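You operate a simulated robot arm through the tools that you are given. There is no shell and no other tool.

You are at the controls of a simulated robot arm. One attempt, no reset.

TASK
Put things in order on the top of the steel table with one drawer. At the end: the small teal valve block stands where the cream card that reads air on stood; the green bay card (marked "CLEAN") from the top of the steel table with one drawer stands where the small purple valve block stood; the small purple valve block stands where the small teal valve block stood; the cream card that reads air on stands on top of the green dust pan; whatever was shut is shut again. Leave all else as you found it, and nothing knocked over.

The check looks at the end state, three seconds after you hand in, the way a careful person would. Anything else that was tipped, shoved, dropped, spilled or broken makes it a failure.

THE ROBOT
A 6-joint arm with a two-finger gripper, fixed in place. Base frame: the origin is at the foot of the arm, x ahead of it, y to its left, z up; the work surface is at about z = 868. Units: mm, degrees, N and s.
With the tool pointing down near the work surface it reaches from about 140 to 680 mm from the base axis. Its first joint turns from -66.0 to 66.0 degrees. Payload 2.45 kg.
The TCP is the grasp point between the finger pads, 30 mm short of the fingertips. In the tool frame z runs along the fingers and y along their closing line. The gripper opens to 106 mm. The gripper's body begins 79 mm behind the TCP.
Orientation is told as [roll, pitch, yaw] about the base's x, y, z axes, in that order, counted from this pose: with the fingers straight down and closing along the base's y, the tool's x points along the base's -x, its y along +y and its z along -z.

THE INTERFACE
- The arm moves only by the tool servo_tool. Its argument "commands" is a list of rows, each an object (a shift or turn left out is 0, a gripper value left out holds the last) with "translation": the shift along the tool's x, y, z in units of 300 mm (1.0 is 300 mm), a list of three; "turn": the turn, a rotation vector about the tool's x, y, z in units of 180 degrees (1.0 is 180 degrees), a list of three; "fingers": the closure, from 0 (fully open) to 1 (shut). In form: [{"translation": [x, y, z], "turn": [wx, wy, wz], "fingers": fingers}, ...]. A call has 1 to 20 rows; each row is the pose to reach, as a shift and turn from the pose commanded when the call began, along the tool's axes at that moment. A call with a number of a shift or a turn outside -1 to 1 is refused whole. Each row takes 0.2 s and may step no farther than 50 mm and 8.6 degrees from the row before; otherwise, or with a gripper value out of range, the whole call is refused. A pose out of reach is approached as far as the arm can. The call stops where the force on the tool passes 40 N (or 10 N more than at its start, if that is more) or the arm is blocked; 0.2 s more then pass. Each finger travels about 153 mm/s and halts on what it meets, pressing with about 35 N; the grip force reading is that of the motor and also rises with nothing between the fingers. The clock runs only during rows and for 0.2 s after the last one: add rows that repeat a pose to give the fingers time. The reply holds the time, the measured pose of the TCP, the force on the tool along the base axes, the opening and the grip force, in the units named above and with some noise, with the torque about the TCP (base axes, N m) and any sound that the robot's microphone picked up, and new pictures: "show" is both (left out), scene, wrist or none.
- Cameras (640 x 400 px; columns grow to the right, rows downward): "scene" is fixed at [58.1, 423.2, 1412.3]; the picture's right is [-0.65, -0.76, 0.00], its down [-0.44, 0.38, -0.82] and it looks along [0.62, -0.53, -0.58] (base axes); focal length 298 px, centre (320, 200). "wrist" rides on the gripper at [76, -2, -106] in the tool frame; the picture's right is [0.02, 1.00, 0.00], its down [-0.78, 0.02, -0.62] and it looks along [-0.62, 0.01, 0.78] (tool axes); focal length 247 px, centre (320, 200). There is no depth. A picture from a camera that has moved, and an enlarged one, comes with that camera's place and axes in the base frame and with its lens. The place of the scene camera against the robot may be out by one fixed shift of up to 18 mm in any direction.
- inspect(camera, box): a new picture of the part [left, top, right, bottom] of that camera's present view, enlarged. The clock stands still meanwhile.
- job_done(): hands the job in; it is judged then, once.

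Places have to be worked out from the pictures, the camera data and where the tool is seen. Open the gripper and draw the arm clear of the work before you hand the job in, unless the task says otherwise.

The tools are called after "Request:" by a JSON object that holds its "fn" and its "kwargs". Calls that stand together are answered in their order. servo_tool: Moves the arm, as the interface text tells. Its arguments: {"type":"object","properties":{"commands":{"type":"array"},"show":{"type":"string","enum":["both","scene","wrist","none"]}},"required":["commands"]} The other tools are called the same way: inspect (camera, box) takes an enlarged picture of a part of a camera's view; job_done () hands the job in.

At the start:

```text
t: 0.0
tcp_pos: [406.4, 109.6, 1224.6]
tcp_rot: [0.0, 0.0, 0.0]
ft_force: [-0.3, 0.7, -0.6]
wrist_torque: [0.01, -0.02, 0.03]
grip_width: 106.0
grasp_force: 0.1
```

scene: 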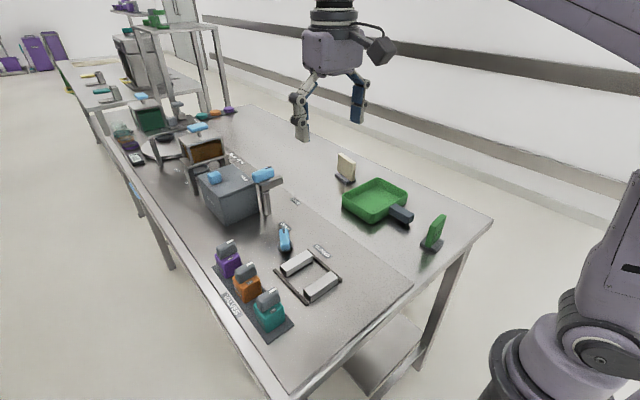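
wrist: 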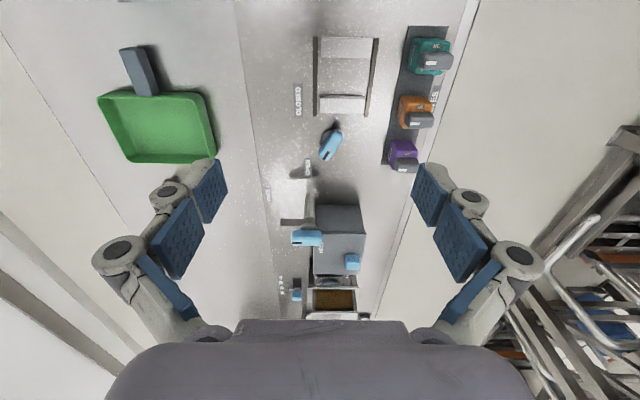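

The scene shows three valve blocks on a rack, a green dust pan, a cream card and a green card. I'll look closer at each area before moving.

Request:
{"fn": "inspect", "kwargs": {"camera": "scene", "box": [190, 220, 350, 340]}}

Request:
{"fn": "inspect", "kwargs": {"camera": "scene", "box": [310, 140, 470, 260]}}

Request:
{"fn": "inspect", "kwargs": {"camera": "scene", "box": [110, 80, 290, 230]}}

Request:
{"fn": "inspect", "kwargs": {"camera": "wrist", "box": [270, 10, 480, 190]}}

Request:
{"fn": "inspect", "kwargs": {"camera": "wrist", "box": [240, 170, 420, 330]}}

```text
3.33 times, centred on (270, 280) of scene
camera zoom: at [58.1, 423.2, 1412.3], right [-0.65, -0.76, 0.0], down [-0.44, 0.38, -0.82], along [0.62, -0.53, -0.58], focal length 995 px, centre (487, -67)
```

zoom: 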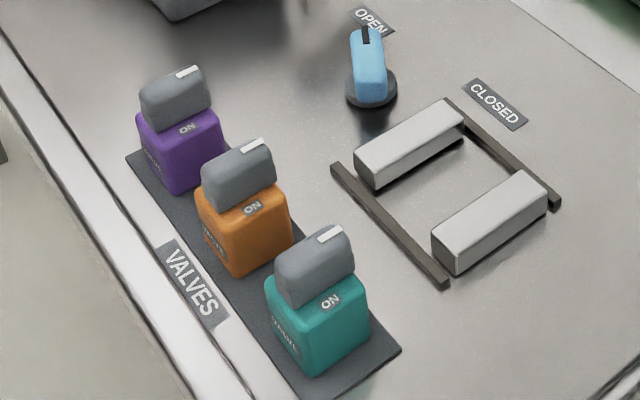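

```text
3.33 times, centred on (390, 200) of scene
camera zoom: at [58.1, 423.2, 1412.3], right [-0.65, -0.76, 0.0], down [-0.44, 0.38, -0.82], along [0.62, -0.53, -0.58], focal length 995 px, centre (87, 200)
```

zoom: 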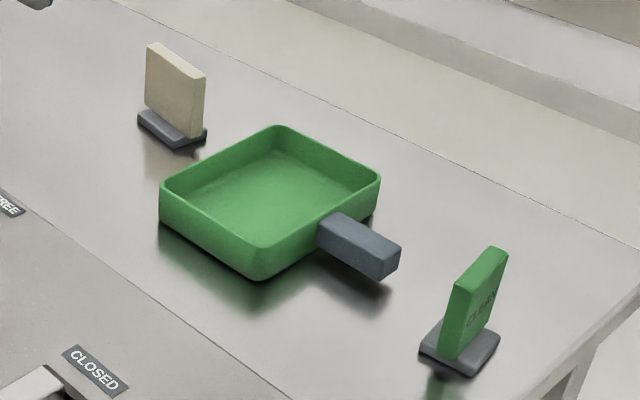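

```text
2.67 times, centred on (200, 155) of scene
camera zoom: at [58.1, 423.2, 1412.3], right [-0.65, -0.76, 0.0], down [-0.44, 0.38, -0.82], along [0.62, -0.53, -0.58], focal length 796 px, centre (640, 320)
```

zoom: 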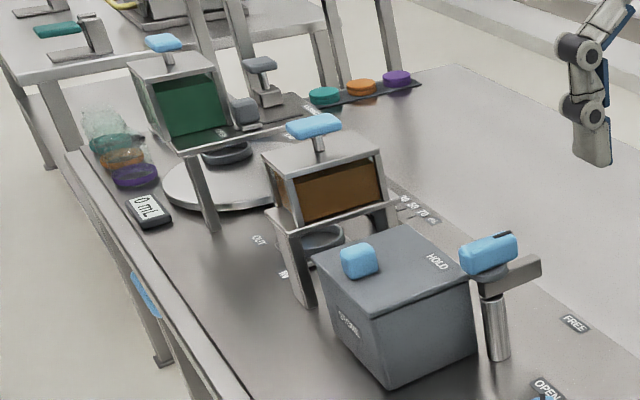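

```text
2.22 times, centred on (375, 100) of wrist
camera zoom: at [329.7, 108.1, 1330.3], right [-0.02, 1.0, 0.0], down [0.78, 0.02, 0.62], along [0.62, 0.01, -0.78], focal length 549 px, centre (198, 422)
```

zoom: 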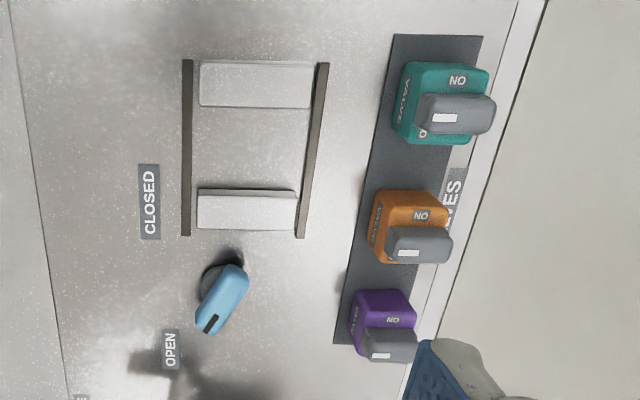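

```text
2.50 times, centred on (330, 250) of wrist
camera zoom: at [329.7, 108.1, 1330.3], right [-0.02, 1.0, 0.0], down [0.78, 0.02, 0.62], along [0.62, 0.01, -0.78], focal length 617 px, centre (295, 75)
```

zoom: 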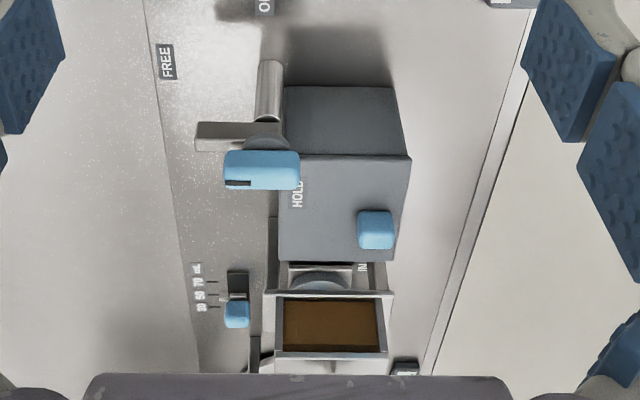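

The valve blocks sit around x≈390–560, y≈273; the pan is near (514,-190), with the cream card beyond it and the green card nearer the base. I'll fly high over the right side so the wrist camera can see the two cards.

Request:
{"fn": "servo_tool", "kwargs": {"commands": [{"translation": [-0.052, -0.1445, 0.0139]}, {"translation": [-0.104, -0.289, 0.0277]}, {"translation": [-0.1565, -0.4335, 0.0415]}, {"translation": [-0.2087, -0.578, 0.0553]}, {"translation": [-0.261, -0.7225, 0.0692]}, {"translation": [-0.313, -0.867, 0.083]}, {"translation": [-0.313, -0.867, 0.083]}]}}

```text
t: 1.6
tcp_pos: [501.4, -150.7, 1199.0]
tcp_rot: [0.1, 0.0, 0.1]
ft_force: [0.0, -0.1, 0.7]
wrist_torque: [-0.02, 0.0, 0.0]
grip_width: 106.2
grasp_force: 0.0
camera wrist: at [424.7, -152.8, 1305.2], right [-0.02, 1.0, 0.0], down [0.78, 0.02, 0.62], along [0.62, 0.01, -0.78], focal length 247 px, centre (320, 200)
```

scene: 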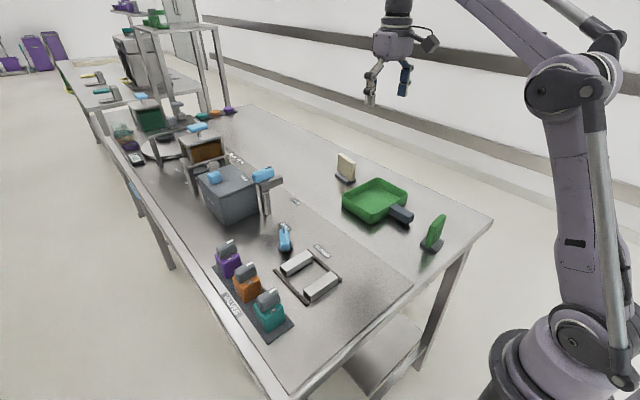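
wrist: 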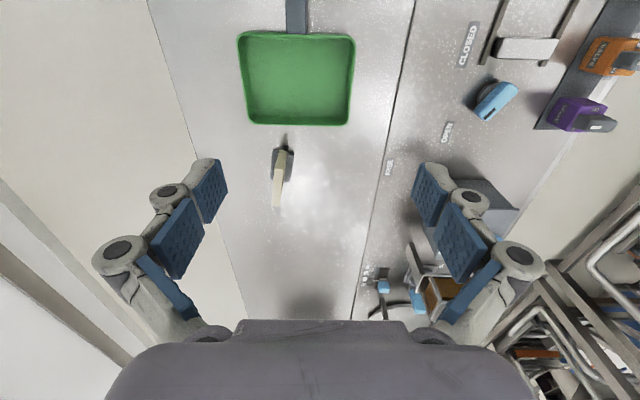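

The cream card's top edge runs roughly along x, just past the pan. I'll zoom in to measure it.

Request:
{"fn": "inspect", "kwargs": {"camera": "wrist", "box": [220, 110, 348, 230]}}

Request:
{"fn": "inspect", "kwargs": {"camera": "wrist", "box": [220, 0, 380, 130]}}

Request:
{"fn": "inspect", "kwargs": {"camera": "scene", "box": [320, 140, 400, 200]}}

```text
3.33 times, centred on (284, 170) of wrist
camera zoom: at [424.7, -152.8, 1305.2], right [-0.02, 1.0, 0.0], down [0.78, 0.02, 0.62], along [0.62, 0.01, -0.78], focal length 823 px, centre (440, 300)
```

zoom: 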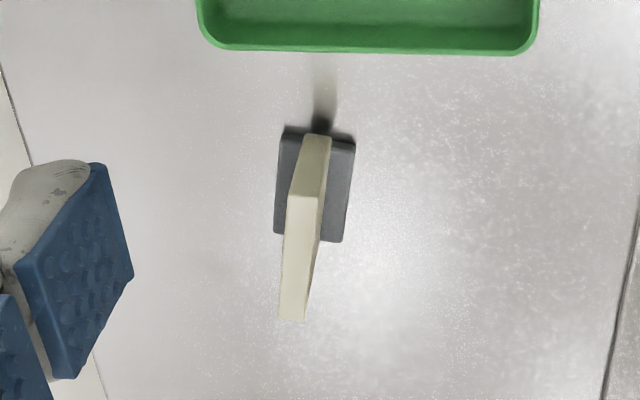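

```text
3.08 times, centred on (300, 65) of wrist
camera zoom: at [424.7, -152.8, 1305.2], right [-0.02, 1.0, 0.0], down [0.78, 0.02, 0.62], along [0.62, 0.01, -0.78], focal length 760 px, centre (382, 615)
```

zoom: 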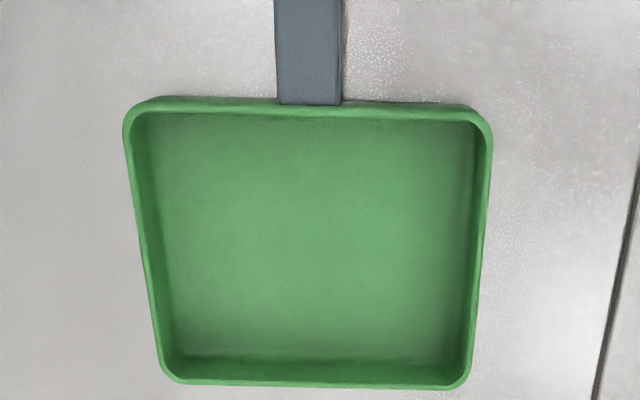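

```text
6.67 times, centred on (360, 170) of scene
camera zoom: at [58.1, 423.2, 1412.3], right [-0.65, -0.76, 0.0], down [-0.44, 0.38, -0.82], along [0.62, -0.53, -0.58], focal length 1990 px, centre (53, 400)
```

zoom: 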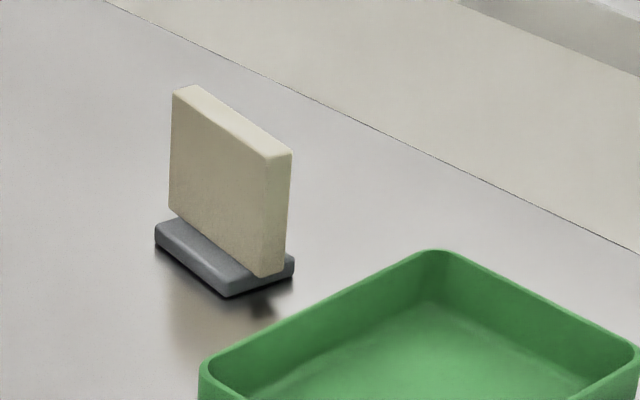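

The cream card is near (680,-225) with its long axis at about -9° yaw, and its top is at z≈944. I'll go lower above it for a precise measurement.

Request:
{"fn": "servo_tool", "kwargs": {"commands": [{"translation": [-0.032, -0.062, 0.1]}, {"translation": [-0.064, -0.124, 0.2]}, {"translation": [-0.096, -0.186, 0.3]}, {"translation": [-0.129, -0.248, 0.397]}, {"translation": [-0.129, -0.248, 0.397]}]}}

```text
t: 2.8
tcp_pos: [540.2, -225.6, 1080.8]
tcp_rot: [0.1, 0.0, 0.0]
ft_force: [0.1, 0.2, -0.3]
wrist_torque: [-0.01, 0.02, 0.01]
grip_width: 106.1
grasp_force: 0.0
camera wrist: at [463.3, -227.2, 1186.5], right [-0.02, 1.0, 0.0], down [0.78, 0.02, 0.62], along [0.62, 0.01, -0.78], focal length 247 px, centre (320, 200)
```

scene: 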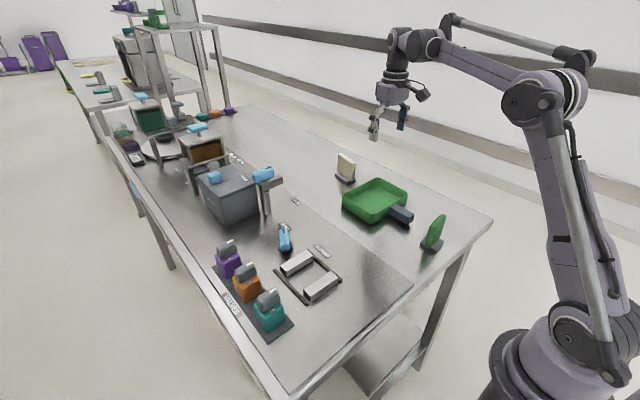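
wrist: 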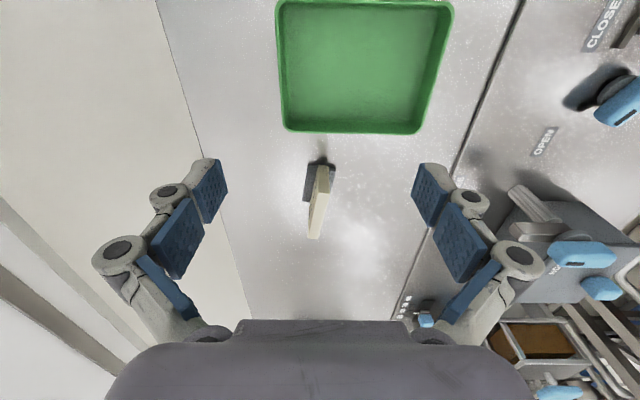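

Request:
{"fn": "inspect", "kwargs": {"camera": "wrist", "box": [280, 140, 360, 250]}}

Request:
{"fn": "inspect", "kwargs": {"camera": "wrist", "box": [260, 0, 470, 140]}}

```text
3.64 times, centred on (320, 195) of wrist
camera zoom: at [463.3, -227.2, 1186.5], right [-0.02, 1.0, 0.0], down [0.78, 0.02, 0.62], along [0.62, 0.01, -0.78], focal length 898 px, centre (320, 218)
```

zoom: 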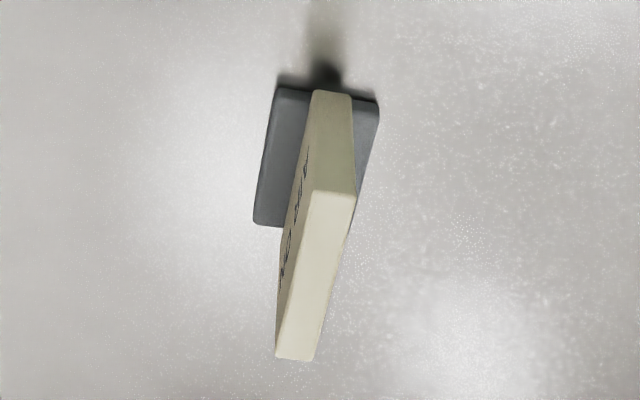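

```text
2.86 times, centred on (365, 70) of wrist
camera zoom: at [463.3, -227.2, 1186.5], right [-0.02, 1.0, 0.0], down [0.78, 0.02, 0.62], along [0.62, 0.01, -0.78], focal length 706 px, centre (191, 571)
```

zoom: 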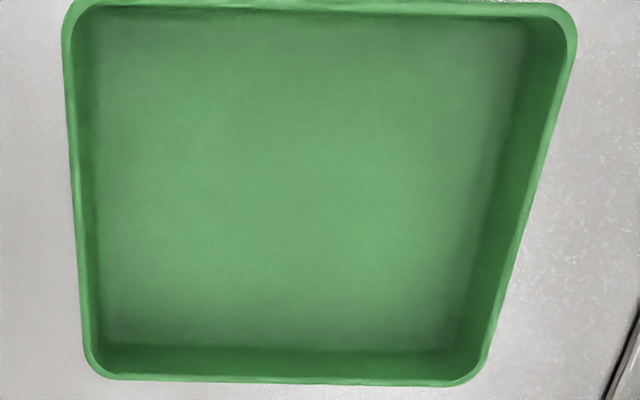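

The card's far face shows text consistent with "AIR ON". I'll put the card centre at (681,-226.5) with yaw -9°, its top at z≈948, and the pan floor centre at about (523,-184). The card is beyond vertical reach, so I'll yaw the tool to match it and then tilt.

Request:
{"fn": "servo_tool", "kwargs": {"commands": [{"turn": [0, 0, 0.025]}, {"turn": [0, 0, 0.05]}, {"turn": [0, 0, 0.05]}], "show": "none"}}

```text
t: 3.6
tcp_pos: [540.1, -225.5, 1080.6]
tcp_rot: [0.1, -0.1, -8.9]
ft_force: [-0.6, 0.3, 0.5]
wrist_torque: [0.0, 0.03, 0.02]
grip_width: 106.0
grasp_force: 0.1
```

The yaw reads -9° as intended. Now I'll tilt the fingers forward 25° about the closing axis.

Request:
{"fn": "servo_tool", "kwargs": {"commands": [{"turn": [0, -0.0463, 0]}, {"turn": [0, -0.0926, 0]}, {"turn": [0, -0.1389, 0]}, {"turn": [0, -0.1389, 0]}]}}

```text
t: 4.6
tcp_pos: [539.8, -224.4, 1080.2]
tcp_rot: [0.1, -25.2, -9.0]
ft_force: [-0.2, 0.6, -0.4]
wrist_torque: [0.03, -0.01, -0.04]
grip_width: 105.8
grasp_force: 0.1
camera wrist: at [425.9, -208.3, 1144.1], right [0.14, 0.99, -0.01], down [0.44, -0.05, 0.9], along [0.89, -0.13, -0.45], focal length 247 px, centre (320, 200)
```

scene: 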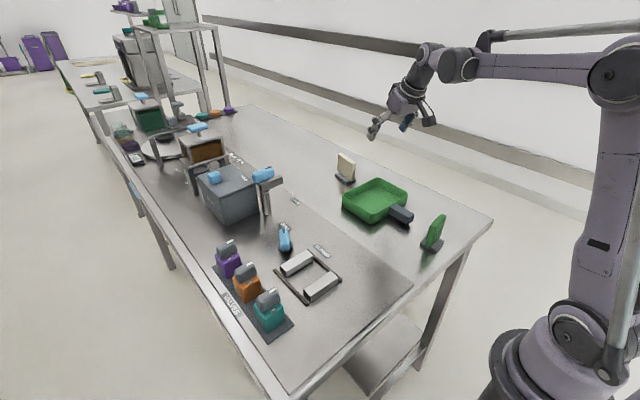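
wrist: 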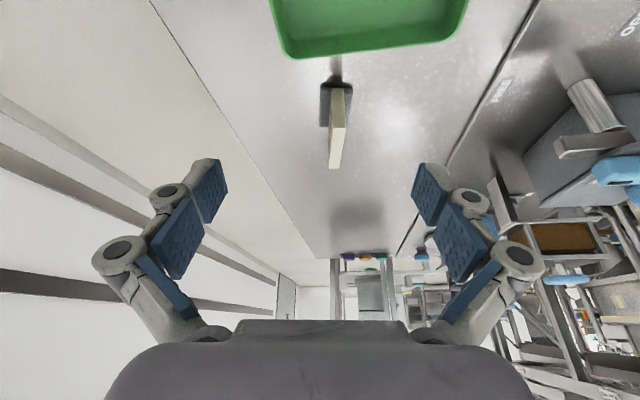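

The card lines up with the tool axis. I'll move to the pre-grasp pose 60 mm back along the tool axis.

Request:
{"fn": "servo_tool", "kwargs": {"commands": [{"translation": [-0.0503, 0.0177, 0.1167]}, {"translation": [-0.1007, 0.0353, 0.2333]}, {"translation": [-0.151, 0.053, 0.35]}, {"translation": [-0.2013, 0.0707, 0.4667]}, {"translation": [-0.2013, 0.0707, 0.4667]}]}}

```text
t: 5.8
tcp_pos: [656.7, -219.7, 977.5]
tcp_rot: [0.1, -25.0, -9.1]
ft_force: [-0.4, -1.1, -0.3]
wrist_torque: [0.0, 0.0, -0.01]
grip_width: 106.2
grasp_force: 0.1
camera wrist: at [543.1, -203.7, 1042.4], right [0.14, 0.99, -0.01], down [0.44, -0.05, 0.89], along [0.89, -0.13, -0.45], focal length 247 px, centre (320, 200)
```

scene: 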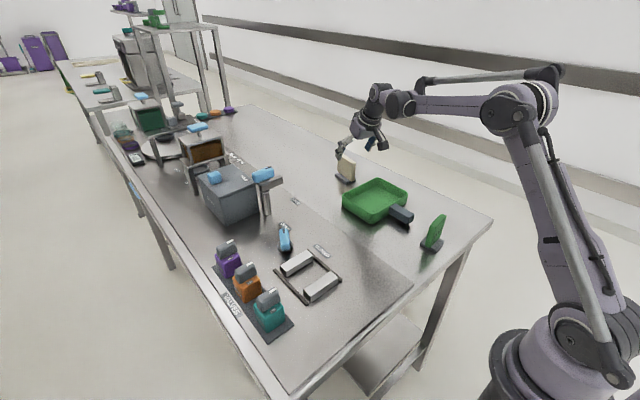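
wrist: 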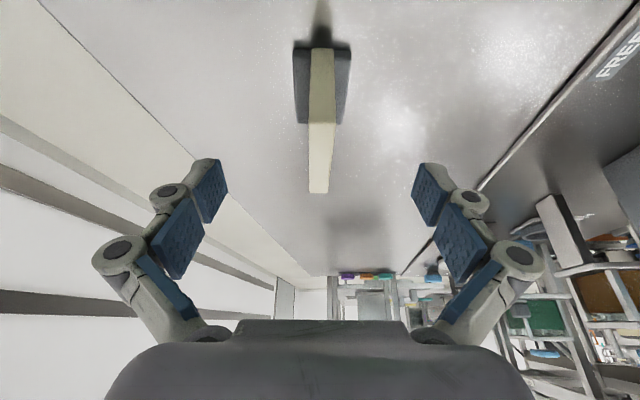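

Request:
{"fn": "inspect", "kwargs": {"camera": "wrist", "box": [260, 20, 400, 210]}}

```text
2.11 times, centred on (330, 115) of wrist
camera zoom: at [543.1, -203.7, 1042.4], right [0.14, 0.99, -0.01], down [0.44, -0.05, 0.89], along [0.89, -0.13, -0.45], focal length 520 px, centre (299, 379)
```

zoom: 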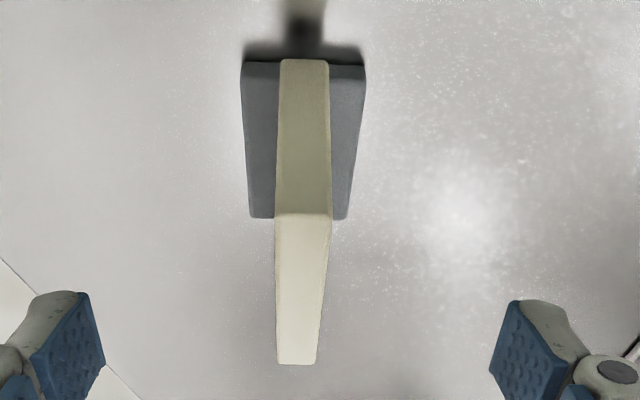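

The card sits midway between the pads and its centre comes out at about (680,-224), so a straight 58 mm advance along the tool axis puts the pads on it. I'll advance and check before closing.

Request:
{"fn": "servo_tool", "kwargs": {"commands": [{"translation": [0.0, 0.0, 0.064]}, {"translation": [0.0, 0.0, 0.128]}, {"translation": [0.0026, 0.0, 0.192]}, {"translation": [0.0026, 0.0, 0.192]}]}}

```text
t: 6.8
tcp_pos: [678.4, -224.6, 928.7]
tcp_rot: [0.0, -25.1, -9.0]
ft_force: [0.7, 0.2, 0.0]
wrist_torque: [0.0, 0.0, 0.02]
grip_width: 106.0
grasp_force: 0.1
camera wrist: at [565.7, -207.2, 990.4], right [0.14, 0.99, -0.01], down [0.44, -0.05, 0.89], along [0.89, -0.13, -0.45], focal length 247 px, centre (320, 200)
```

scene: 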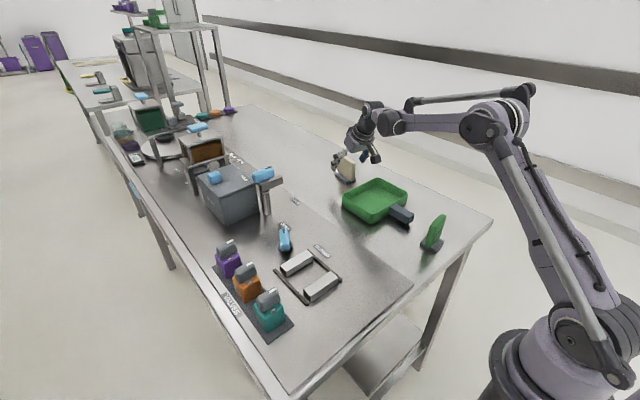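
wrist: 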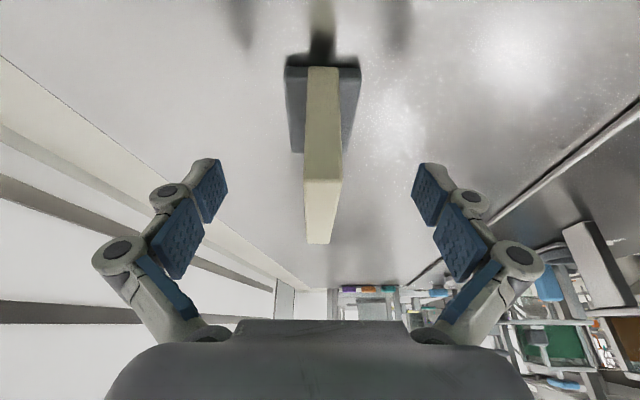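

The TCP is at about (680,-224,927) with the card between the pads. Closing now.

Request:
{"fn": "servo_tool", "kwargs": {"commands": [{"fingers": 0.7}, {"fingers": 0.95}, {"fingers": 0.95}, {"fingers": 0.95}, {"fingers": 0.95}]}}

```text
t: 8.0
tcp_pos: [678.9, -224.0, 927.2]
tcp_rot: [0.2, -25.0, -9.1]
ft_force: [-0.6, 0.6, 4.1]
wrist_torque: [-0.03, -0.12, 0.04]
grip_width: 14.9
grasp_force: 35.2
camera wrist: at [565.6, -207.3, 990.8], right [0.14, 0.99, -0.01], down [0.44, -0.05, 0.89], along [0.89, -0.13, -0.45], focal length 247 px, centre (320, 200)
```

scene: 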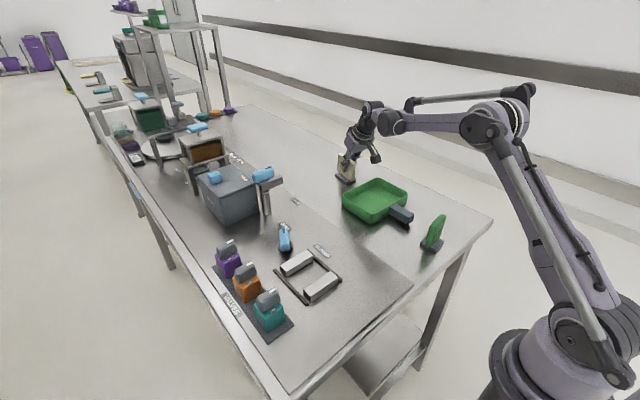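
wrist: 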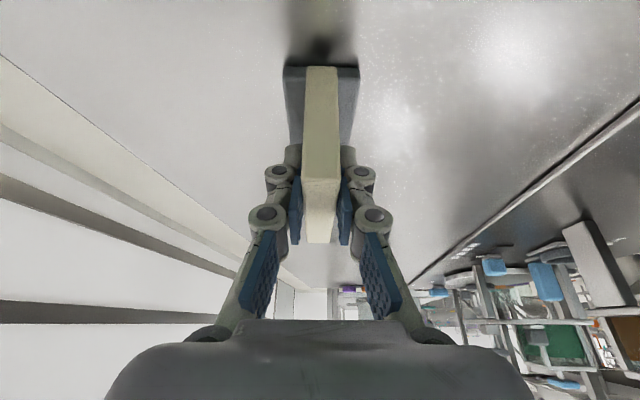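

Grip is 14.9 mm at 35 N. I'll lift straight up 60 mm.

Request:
{"fn": "servo_tool", "kwargs": {"commands": [{"translation": [-0.0282, 0, -0.0604]}, {"translation": [-0.0564, 0, -0.1209]}, {"translation": [-0.0845, 0, -0.1813]}, {"translation": [-0.0845, 0, -0.1813]}]}}

```text
t: 9.0
tcp_pos: [680.1, -224.8, 984.9]
tcp_rot: [0.0, -24.9, -9.0]
ft_force: [-0.7, -0.1, -1.6]
wrist_torque: [-0.02, 0.05, -0.02]
grip_width: 15.4
grasp_force: 35.1
camera wrist: at [565.7, -209.1, 1049.4], right [0.14, 0.99, -0.01], down [0.44, -0.05, 0.89], along [0.89, -0.13, -0.45], focal length 247 px, centre (320, 200)
```

scene: 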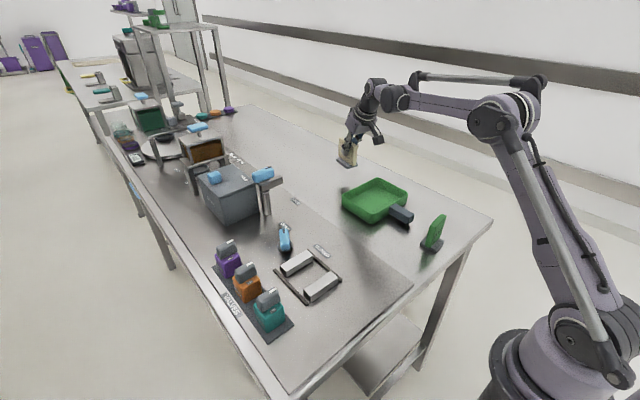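
wrist: 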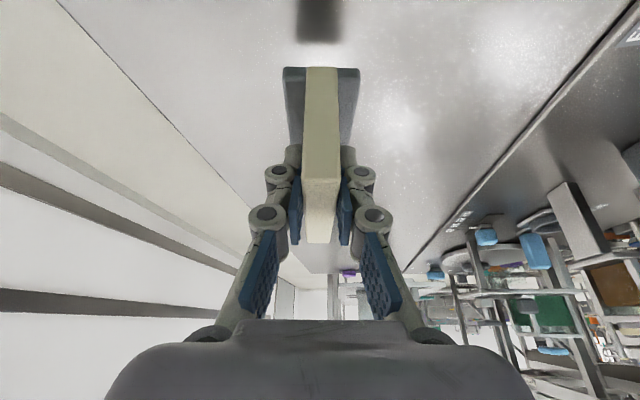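

The card is held and level. Moving horizontally to above the pan centre while squaring the yaw to 0°.

Request:
{"fn": "servo_tool", "kwargs": {"commands": [{"translation": [0.123, 0.0127, -0.0573], "turn": [-0.0053, 0, -0.0113]}, {"translation": [0.246, 0.0254, -0.1147], "turn": [-0.0106, 0, -0.0227]}, {"translation": [0.369, 0.038, -0.172], "turn": [-0.0158, 0, -0.034]}, {"translation": [0.492, 0.0507, -0.2293], "turn": [-0.0211, 0, -0.0453]}, {"translation": [0.492, 0.0507, -0.2293], "turn": [-0.0211, 0, -0.0453]}]}}

```text
t: 10.2
tcp_pos: [519.5, -184.3, 987.4]
tcp_rot: [0.0, -25.0, 0.0]
ft_force: [0.2, -0.8, -1.3]
wrist_torque: [0.04, 0.02, -0.01]
grip_width: 15.0
grasp_force: 35.1
camera wrist: at [404.7, -185.3, 1051.4], right [-0.02, 1.0, -0.01], down [0.45, 0.02, 0.89], along [0.89, 0.01, -0.45], focal length 247 px, centre (320, 200)
```

scene: 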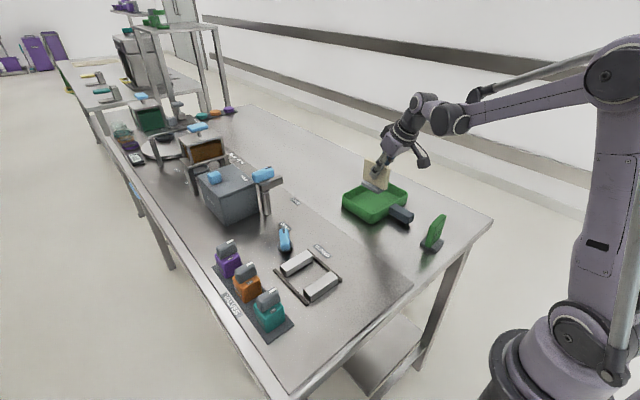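
wrist: 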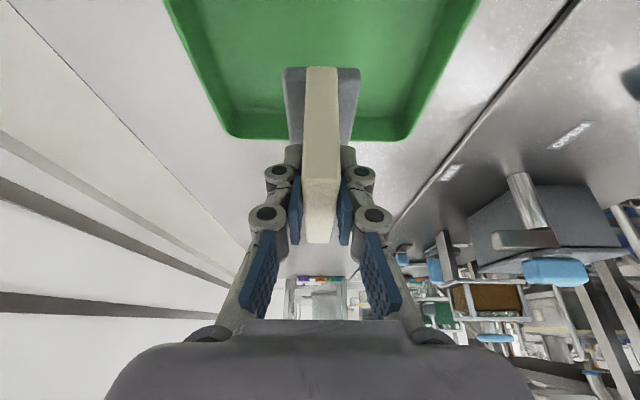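

The card is over the pan's midline. Descending 45 mm first, then I'll feel for the floor.

Request:
{"fn": "servo_tool", "kwargs": {"commands": [{"translation": [0.0211, 0, 0.0453]}, {"translation": [0.0423, 0, 0.0906]}, {"translation": [0.0634, 0, 0.1359]}, {"translation": [0.0634, 0, 0.1359]}]}}

Request:
{"fn": "inspect", "kwargs": {"camera": "scene", "box": [320, 150, 440, 240]}}

```text
t: 11.2
tcp_pos: [519.4, -184.6, 940.6]
tcp_rot: [0.1, -25.0, -0.1]
ft_force: [-0.4, 0.4, -1.0]
wrist_torque: [-0.05, 0.0, 0.02]
grip_width: 15.1
grasp_force: 34.8
camera wrist: at [404.9, -185.6, 1005.3], right [-0.02, 1.0, -0.01], down [0.45, 0.02, 0.89], along [0.89, 0.01, -0.45], focal length 247 px, centre (320, 200)
```

scene: 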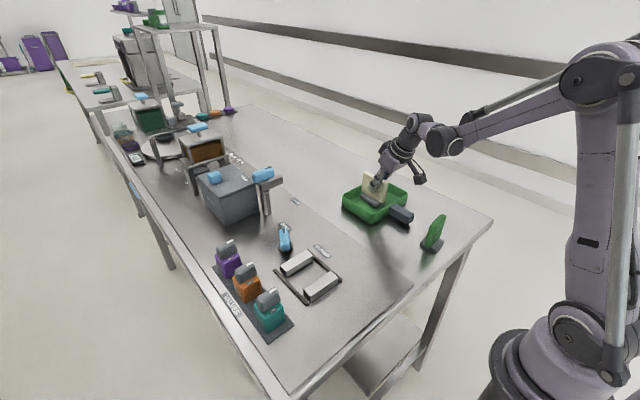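
wrist: 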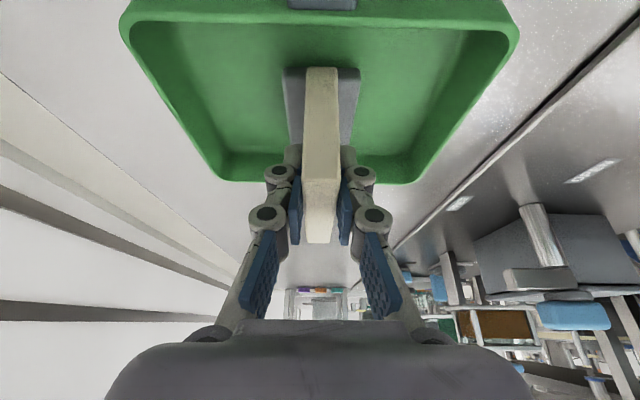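

```text
4.44 times, centred on (380, 195) of scene
camera zoom: at [58.1, 423.2, 1412.3], right [-0.65, -0.76, 0.0], down [-0.44, 0.38, -0.82], along [0.62, -0.53, -0.58], focal length 1327 px, centre (53, 222)
```

zoom: 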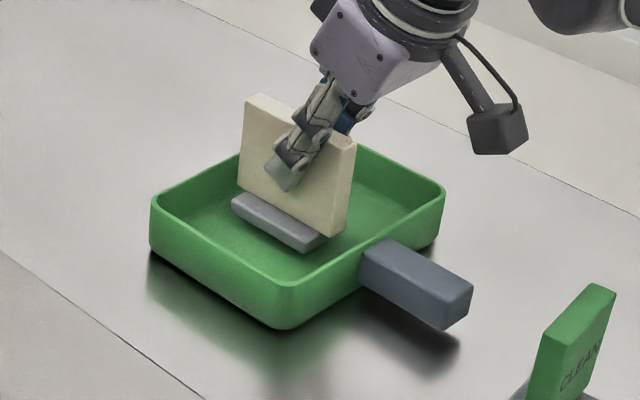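

The card's foot is inside the pan and well centred. I'll creep down in small steps and watch the force.

Request:
{"fn": "servo_tool", "kwargs": {"commands": [{"translation": [0.0035, 0, 0.0076]}, {"translation": [0.007, 0, 0.0151]}, {"translation": [0.007, 0, 0.0151]}], "show": "none"}}

```text
t: 12.0
tcp_pos: [518.9, -184.8, 936.2]
tcp_rot: [0.0, -25.0, 0.1]
ft_force: [-0.2, 0.5, -0.5]
wrist_torque: [-0.02, 0.01, 0.0]
grip_width: 15.3
grasp_force: 35.1
```

Request:
{"fn": "servo_tool", "kwargs": {"commands": [{"translation": [0.0028, 0, 0.006]}, {"translation": [0.0042, 0, 0.0091]}, {"translation": [0.0042, 0, 0.0091]}], "show": "none"}}

```text
t: 12.8
tcp_pos: [520.2, -183.4, 933.6]
tcp_rot: [0.1, -25.0, 0.0]
ft_force: [0.4, -0.1, -0.5]
wrist_torque: [0.0, 0.0, -0.01]
grip_width: 14.8
grasp_force: 34.8
```

Request:
{"fn": "servo_tool", "kwargs": {"commands": [{"translation": [0.0014, 0, 0.003]}, {"translation": [0.0028, 0, 0.006]}, {"translation": [0.0028, 0, 0.006]}], "show": "scene"}}

Request:
{"fn": "inspect", "kwargs": {"camera": "scene", "box": [330, 160, 420, 230]}}

```text
t: 13.6
tcp_pos: [519.8, -184.9, 932.3]
tcp_rot: [0.1, -25.2, 0.0]
ft_force: [-1.8, 1.1, 24.5]
wrist_torque: [-0.01, 0.04, 0.01]
grip_width: 14.9
grasp_force: 35.2
```

scene: 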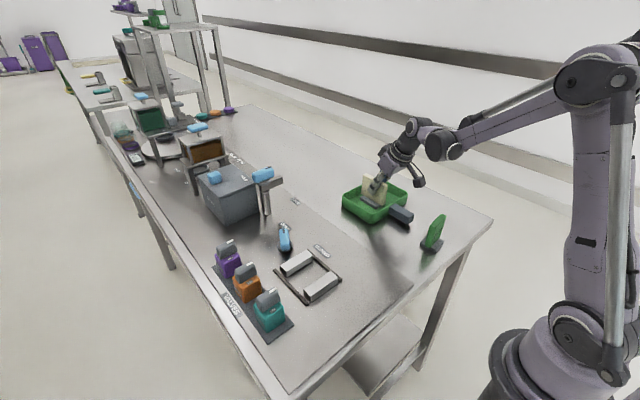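

```text
5.71 times, centred on (375, 195) of scene
camera zoom: at [57.6, 423.4, 1412.2], right [-0.65, -0.76, 0.0], down [-0.44, 0.37, -0.82], along [0.62, -0.53, -0.58], focal length 1706 px, centre (6, 229)
```

zoom: 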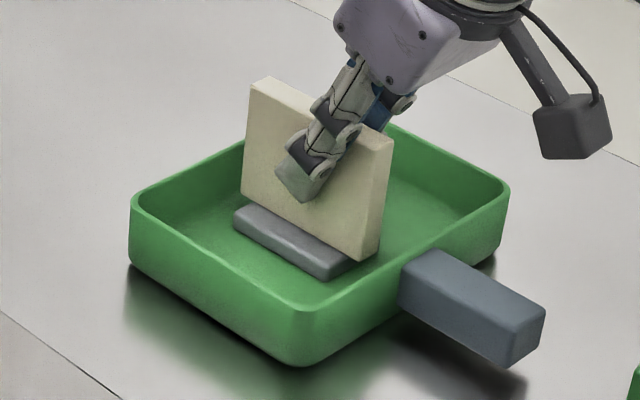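

Contact felt (24 N) at TCP z≈932, meaning the pan floor is about 5 mm up. I'll ease up about 0.7 mm and open the fingers.

Request:
{"fn": "servo_tool", "kwargs": {"commands": [{"translation": [-0.001, 0, -0.0021]}, {"translation": [-0.001, 0, -0.0021], "fingers": 0.8}, {"translation": [-0.001, 0, -0.0021], "fingers": 0.6}, {"translation": [-0.001, 0, -0.0021], "fingers": 0.4}, {"translation": [-0.001, 0, -0.0021], "fingers": 0.4}]}}

Request:
{"fn": "inspect", "kwargs": {"camera": "scene", "box": [330, 160, 420, 230]}}

```text
t: 14.8
tcp_pos: [519.8, -185.1, 931.8]
tcp_rot: [0.1, -25.0, 0.0]
ft_force: [-0.1, 0.1, -0.2]
wrist_torque: [-0.02, 0.0, 0.02]
grip_width: 63.3
grasp_force: 0.0
camera wrist: at [405.4, -185.8, 995.8], right [-0.02, 1.0, -0.01], down [0.45, 0.02, 0.89], along [0.89, 0.01, -0.45], focal length 247 px, centre (320, 200)
```

scene: 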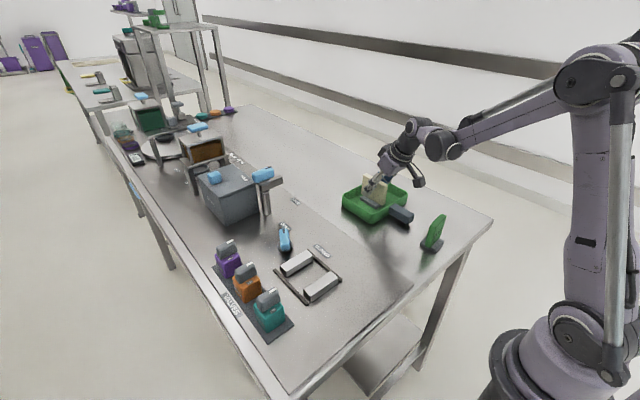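
wrist: 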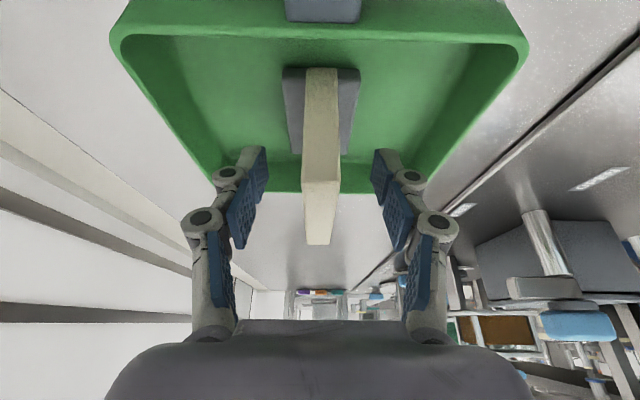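

```text
5.71 times, centred on (375, 195) of scene
camera zoom: at [58.1, 423.2, 1412.3], right [-0.65, -0.76, 0.0], down [-0.44, 0.38, -0.82], along [0.62, -0.53, -0.58], focal length 1706 px, centre (6, 229)
```

zoom: 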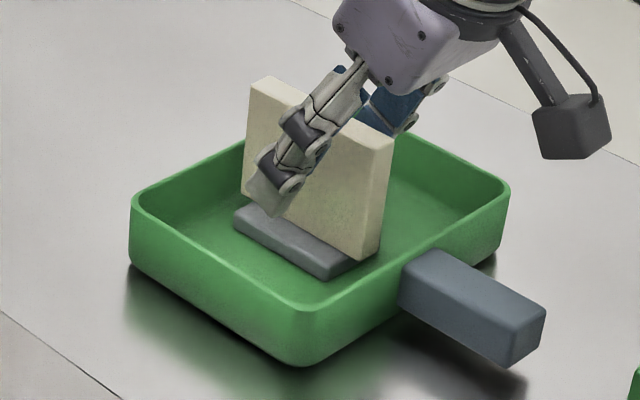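

The card stands in the pan, free of the fingers. Retreating along the tool axis.

Request:
{"fn": "servo_tool", "kwargs": {"commands": [{"translation": [0, 0, -0.1]}, {"translation": [0, 0, -0.2]}, {"translation": [0, 0, -0.35]}, {"translation": [0, 0, -0.5]}, {"translation": [0, 0, -0.5]}]}}

Request:
{"fn": "inspect", "kwargs": {"camera": "scene", "box": [330, 160, 420, 230]}}

```text
t: 16.0
tcp_pos: [456.6, -185.8, 1069.2]
tcp_rot: [0.0, -25.0, 0.1]
ft_force: [-0.2, 0.4, 0.3]
wrist_torque: [0.0, 0.0, 0.01]
grip_width: 63.6
grasp_force: 0.1
camera wrist: at [341.3, -186.0, 1133.3], right [-0.02, 1.0, -0.01], down [0.45, 0.02, 0.89], along [0.89, 0.01, -0.45], focal length 247 px, centre (320, 200)
```

scene: 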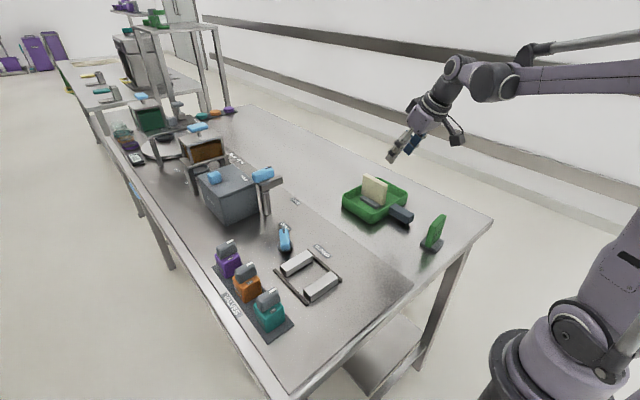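
wrist: 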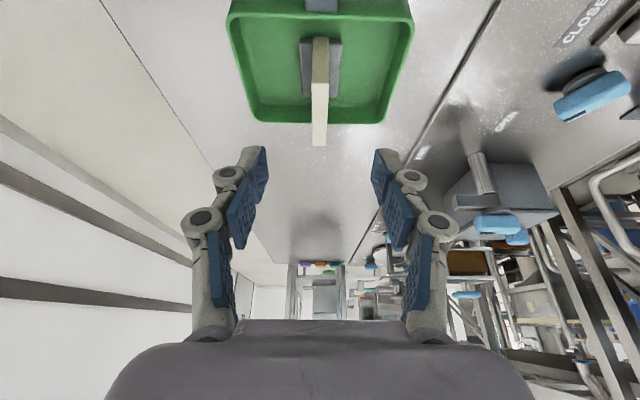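

```text
5.71 times, centred on (375, 195) of scene
camera zoom: at [58.1, 423.2, 1412.3], right [-0.65, -0.76, 0.0], down [-0.44, 0.38, -0.82], along [0.62, -0.53, -0.58], focal length 1706 px, centre (6, 229)
```

zoom: 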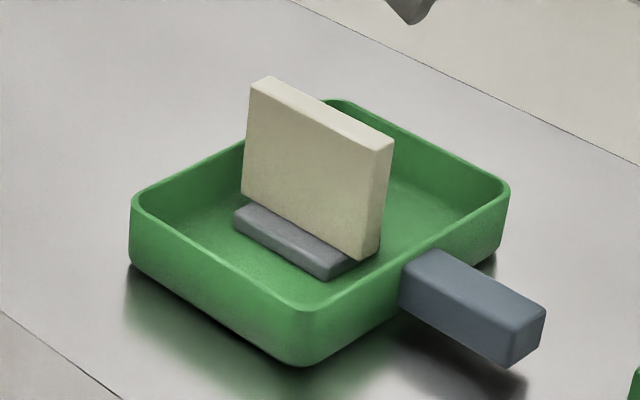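

The card is standing well in the pan, and the pan hasn't moved. I'll un-tilt and then travel over to the valve blocks.

Request:
{"fn": "servo_tool", "kwargs": {"commands": [{"turn": [0, 0.0463, 0], "fingers": 0}, {"turn": [0, 0.0926, 0]}, {"turn": [0, 0.1389, 0]}, {"turn": [0, 0.1389, 0]}], "show": "none"}}

```text
t: 17.0
tcp_pos: [455.7, -184.3, 1069.1]
tcp_rot: [0.1, 0.1, -0.1]
ft_force: [0.4, -0.1, -0.6]
wrist_torque: [0.04, 0.0, 0.01]
grip_width: 106.2
grasp_force: 0.1
```

Request:
{"fn": "servo_tool", "kwargs": {"commands": [{"translation": [0.0311, 0.1578, -0.0111]}, {"translation": [0.0622, 0.3156, -0.0222]}, {"translation": [0.0933, 0.4733, -0.0333]}, {"translation": [0.1244, 0.6311, -0.0444]}, {"translation": [0.1556, 0.7889, -0.0556]}, {"translation": [0.1867, 0.9467, -0.0667]}], "show": "none"}}

Request:
{"fn": "servo_tool", "kwargs": {"commands": [{"translation": [0, 0.1425, 0.0167]}, {"translation": [0, 0.285, 0.0333]}, {"translation": [0, 0.4275, 0.05]}, {"translation": [0, 0.57, 0.0667]}, {"translation": [0, 0.57, 0.0667]}]}}

```text
t: 18.4
tcp_pos: [400.4, 99.7, 1088.9]
tcp_rot: [0.0, 0.0, 0.0]
ft_force: [0.5, 0.8, 0.2]
wrist_torque: [-0.01, 0.0, -0.02]
grip_width: 106.0
grasp_force: 0.0
```

```text
t: 19.6
tcp_pos: [397.1, 269.2, 1069.1]
tcp_rot: [0.2, 0.0, 0.0]
ft_force: [-0.4, 1.2, 0.2]
wrist_torque: [0.03, 0.01, 0.0]
grip_width: 106.1
grasp_force: 0.1
camera wrist: at [320.8, 268.4, 1175.4], right [-0.02, 1.0, 0.0], down [0.78, 0.02, 0.62], along [0.62, 0.01, -0.78], focal length 247 px, centre (320, 200)
```

scene: 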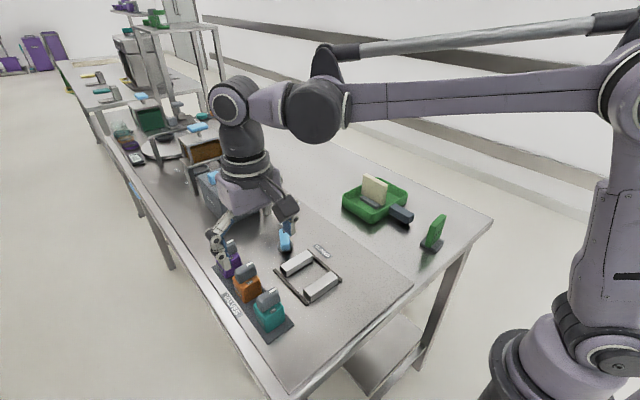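
wrist: 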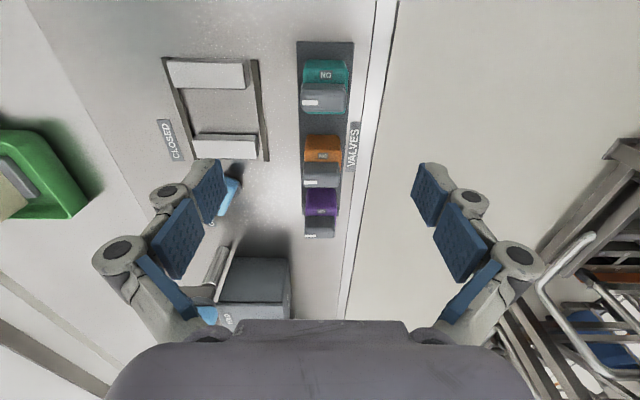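

Request:
{"fn": "inspect", "kwargs": {"camera": "wrist", "box": [280, 30, 380, 130]}}

Request:
{"fn": "inspect", "kwargs": {"camera": "wrist", "box": [270, 120, 390, 250]}}

```text
4.00 times, centred on (330, 80) of wrist
camera zoom: at [320.8, 268.4, 1175.4], right [-0.02, 1.0, 0.0], down [0.78, 0.02, 0.62], along [0.62, 0.01, -0.78], focal length 988 px, centre (280, 680)
```

zoom: 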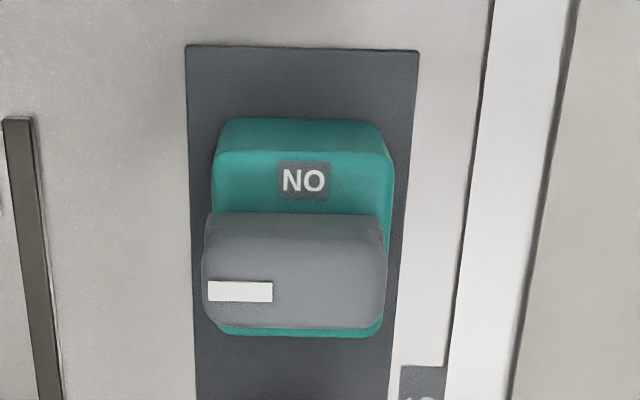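

```text
3.08 times, centred on (330, 185) of wrist
camera zoom: at [320.8, 268.4, 1175.4], right [-0.02, 1.0, 0.0], down [0.78, 0.02, 0.62], along [0.62, 0.01, -0.78], focal length 760 px, centre (289, 246)
```

zoom: 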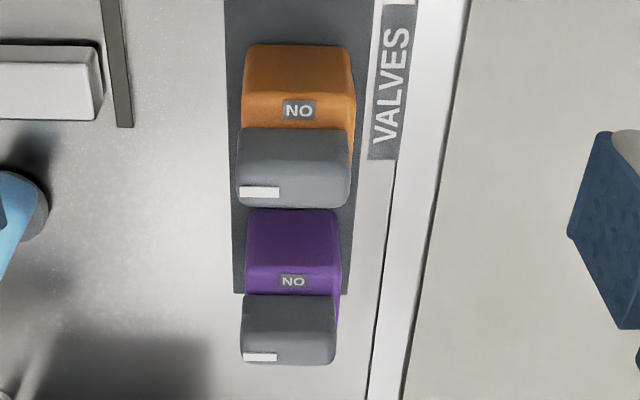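

Measured from this view, the teal body is about 43 mm square, centred near (390.5, 274.2), with its top at z≈913 and the knob up to about 938. The purple centre is near x≈562.5. I'll tilt 20° so I can later set the teal block down beyond vertical reach, and open partway.

Request:
{"fn": "servo_tool", "kwargs": {"commands": [{"turn": [0, -0.037, 0], "fingers": 0.34}, {"turn": [0, -0.0741, 0]}, {"turn": [0, -0.1111, 0]}, {"turn": [0, -0.1111, 0]}, {"turn": [0, -0.1111, 0]}], "show": "wrist"}}

```text
t: 20.8
tcp_pos: [399.6, 269.7, 1069.3]
tcp_rot: [0.1, -20.0, 0.0]
ft_force: [0.8, -0.1, -0.1]
wrist_torque: [0.02, 0.0, 0.03]
grip_width: 69.8
grasp_force: 0.0
camera wrist: at [290.5, 268.7, 1141.9], right [-0.02, 1.0, -0.01], down [0.52, 0.02, 0.85], along [0.85, 0.01, -0.52], focal length 247 px, centre (320, 200)
```

wrist: 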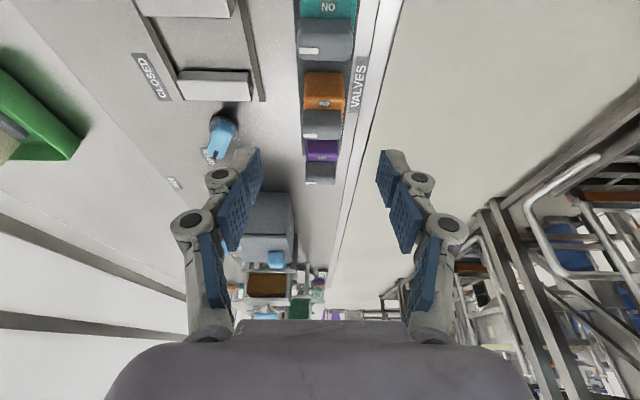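

Request:
{"fn": "servo_tool", "kwargs": {"commands": [{"translation": [0.0788, 0.0044, 0.0411]}, {"translation": [0.1576, 0.0089, 0.0822]}, {"translation": [0.2364, 0.0133, 0.1233]}, {"translation": [0.2364, 0.0133, 0.1233]}, {"translation": [0.2364, 0.0133, 0.1233]}], "show": "wrist"}}

Request:
{"fn": "inspect", "kwargs": {"camera": "wrist", "box": [270, 50, 390, 180]}}

```text
t: 22.0
tcp_pos: [347.0, 273.2, 1009.1]
tcp_rot: [0.1, -20.0, 0.0]
ft_force: [0.0, 0.1, 0.7]
wrist_torque: [-0.03, 0.0, -0.02]
grip_width: 69.8
grasp_force: 0.0
camera wrist: at [238.0, 272.8, 1082.2], right [-0.02, 1.0, -0.01], down [0.52, 0.02, 0.85], along [0.85, 0.01, -0.52], focal length 247 px, centre (320, 200)
```

wrist: 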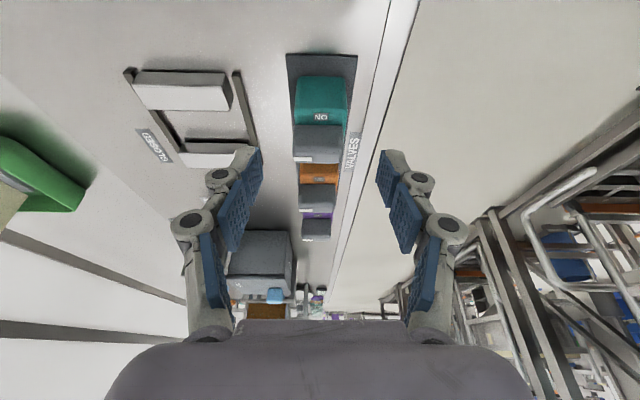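

```text
3.08 times, centred on (330, 115) of wrist
camera zoom: at [238.0, 272.8, 1082.2], right [-0.02, 1.0, -0.01], down [0.52, 0.02, 0.85], along [0.85, 0.01, -0.52], focal length 760 px, centre (289, 462)
```

zoom: 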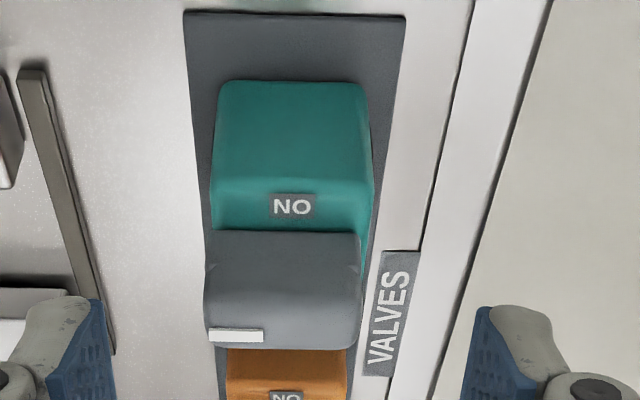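

The teal body centre comes out at (391.5, 274), aligned laterally with the pads. I'll advance most of the way and check.

Request:
{"fn": "servo_tool", "kwargs": {"commands": [{"translation": [-0.0227, 0, 0.1]}, {"translation": [-0.0227, 0, 0.2]}, {"translation": [-0.0227, 0, 0.2833]}, {"translation": [-0.0227, 0, 0.2833]}, {"translation": [-0.0227, 0, 0.2833]}]}}

Request:
{"fn": "inspect", "kwargs": {"camera": "scene", "box": [190, 210, 350, 340]}}

```text
t: 23.2
tcp_pos: [381.6, 276.9, 931.0]
tcp_rot: [0.2, -20.0, 0.0]
ft_force: [0.8, 0.6, -0.8]
wrist_torque: [0.0, 0.01, -0.03]
grip_width: 69.9
grasp_force: 0.0
camera wrist: at [273.0, 274.5, 1004.3], right [-0.02, 1.0, -0.01], down [0.52, 0.02, 0.85], along [0.85, 0.01, -0.52], focal length 247 px, centre (320, 200)
```

scene: 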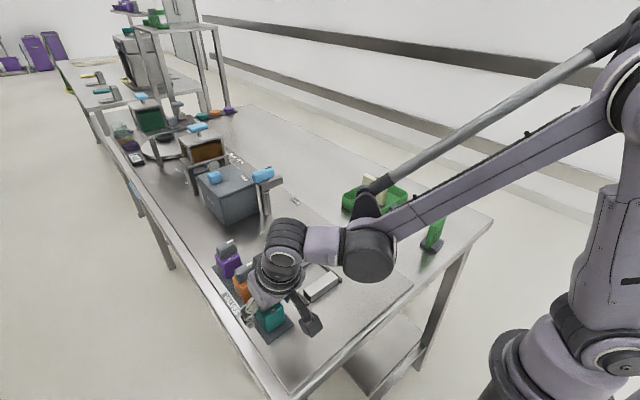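
wrist: 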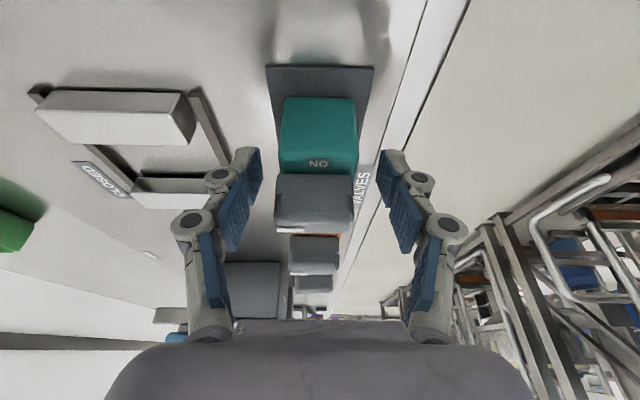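

```text
3.08 times, centred on (270, 275) of scene
camera zoom: at [58.1, 423.2, 1412.3], right [-0.65, -0.76, 0.0], down [-0.44, 0.38, -0.82], along [0.62, -0.53, -0.58], focal length 918 px, centre (474, -31)
```

zoom: 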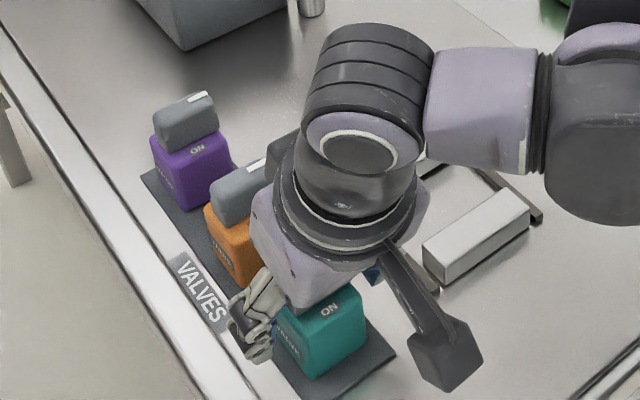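

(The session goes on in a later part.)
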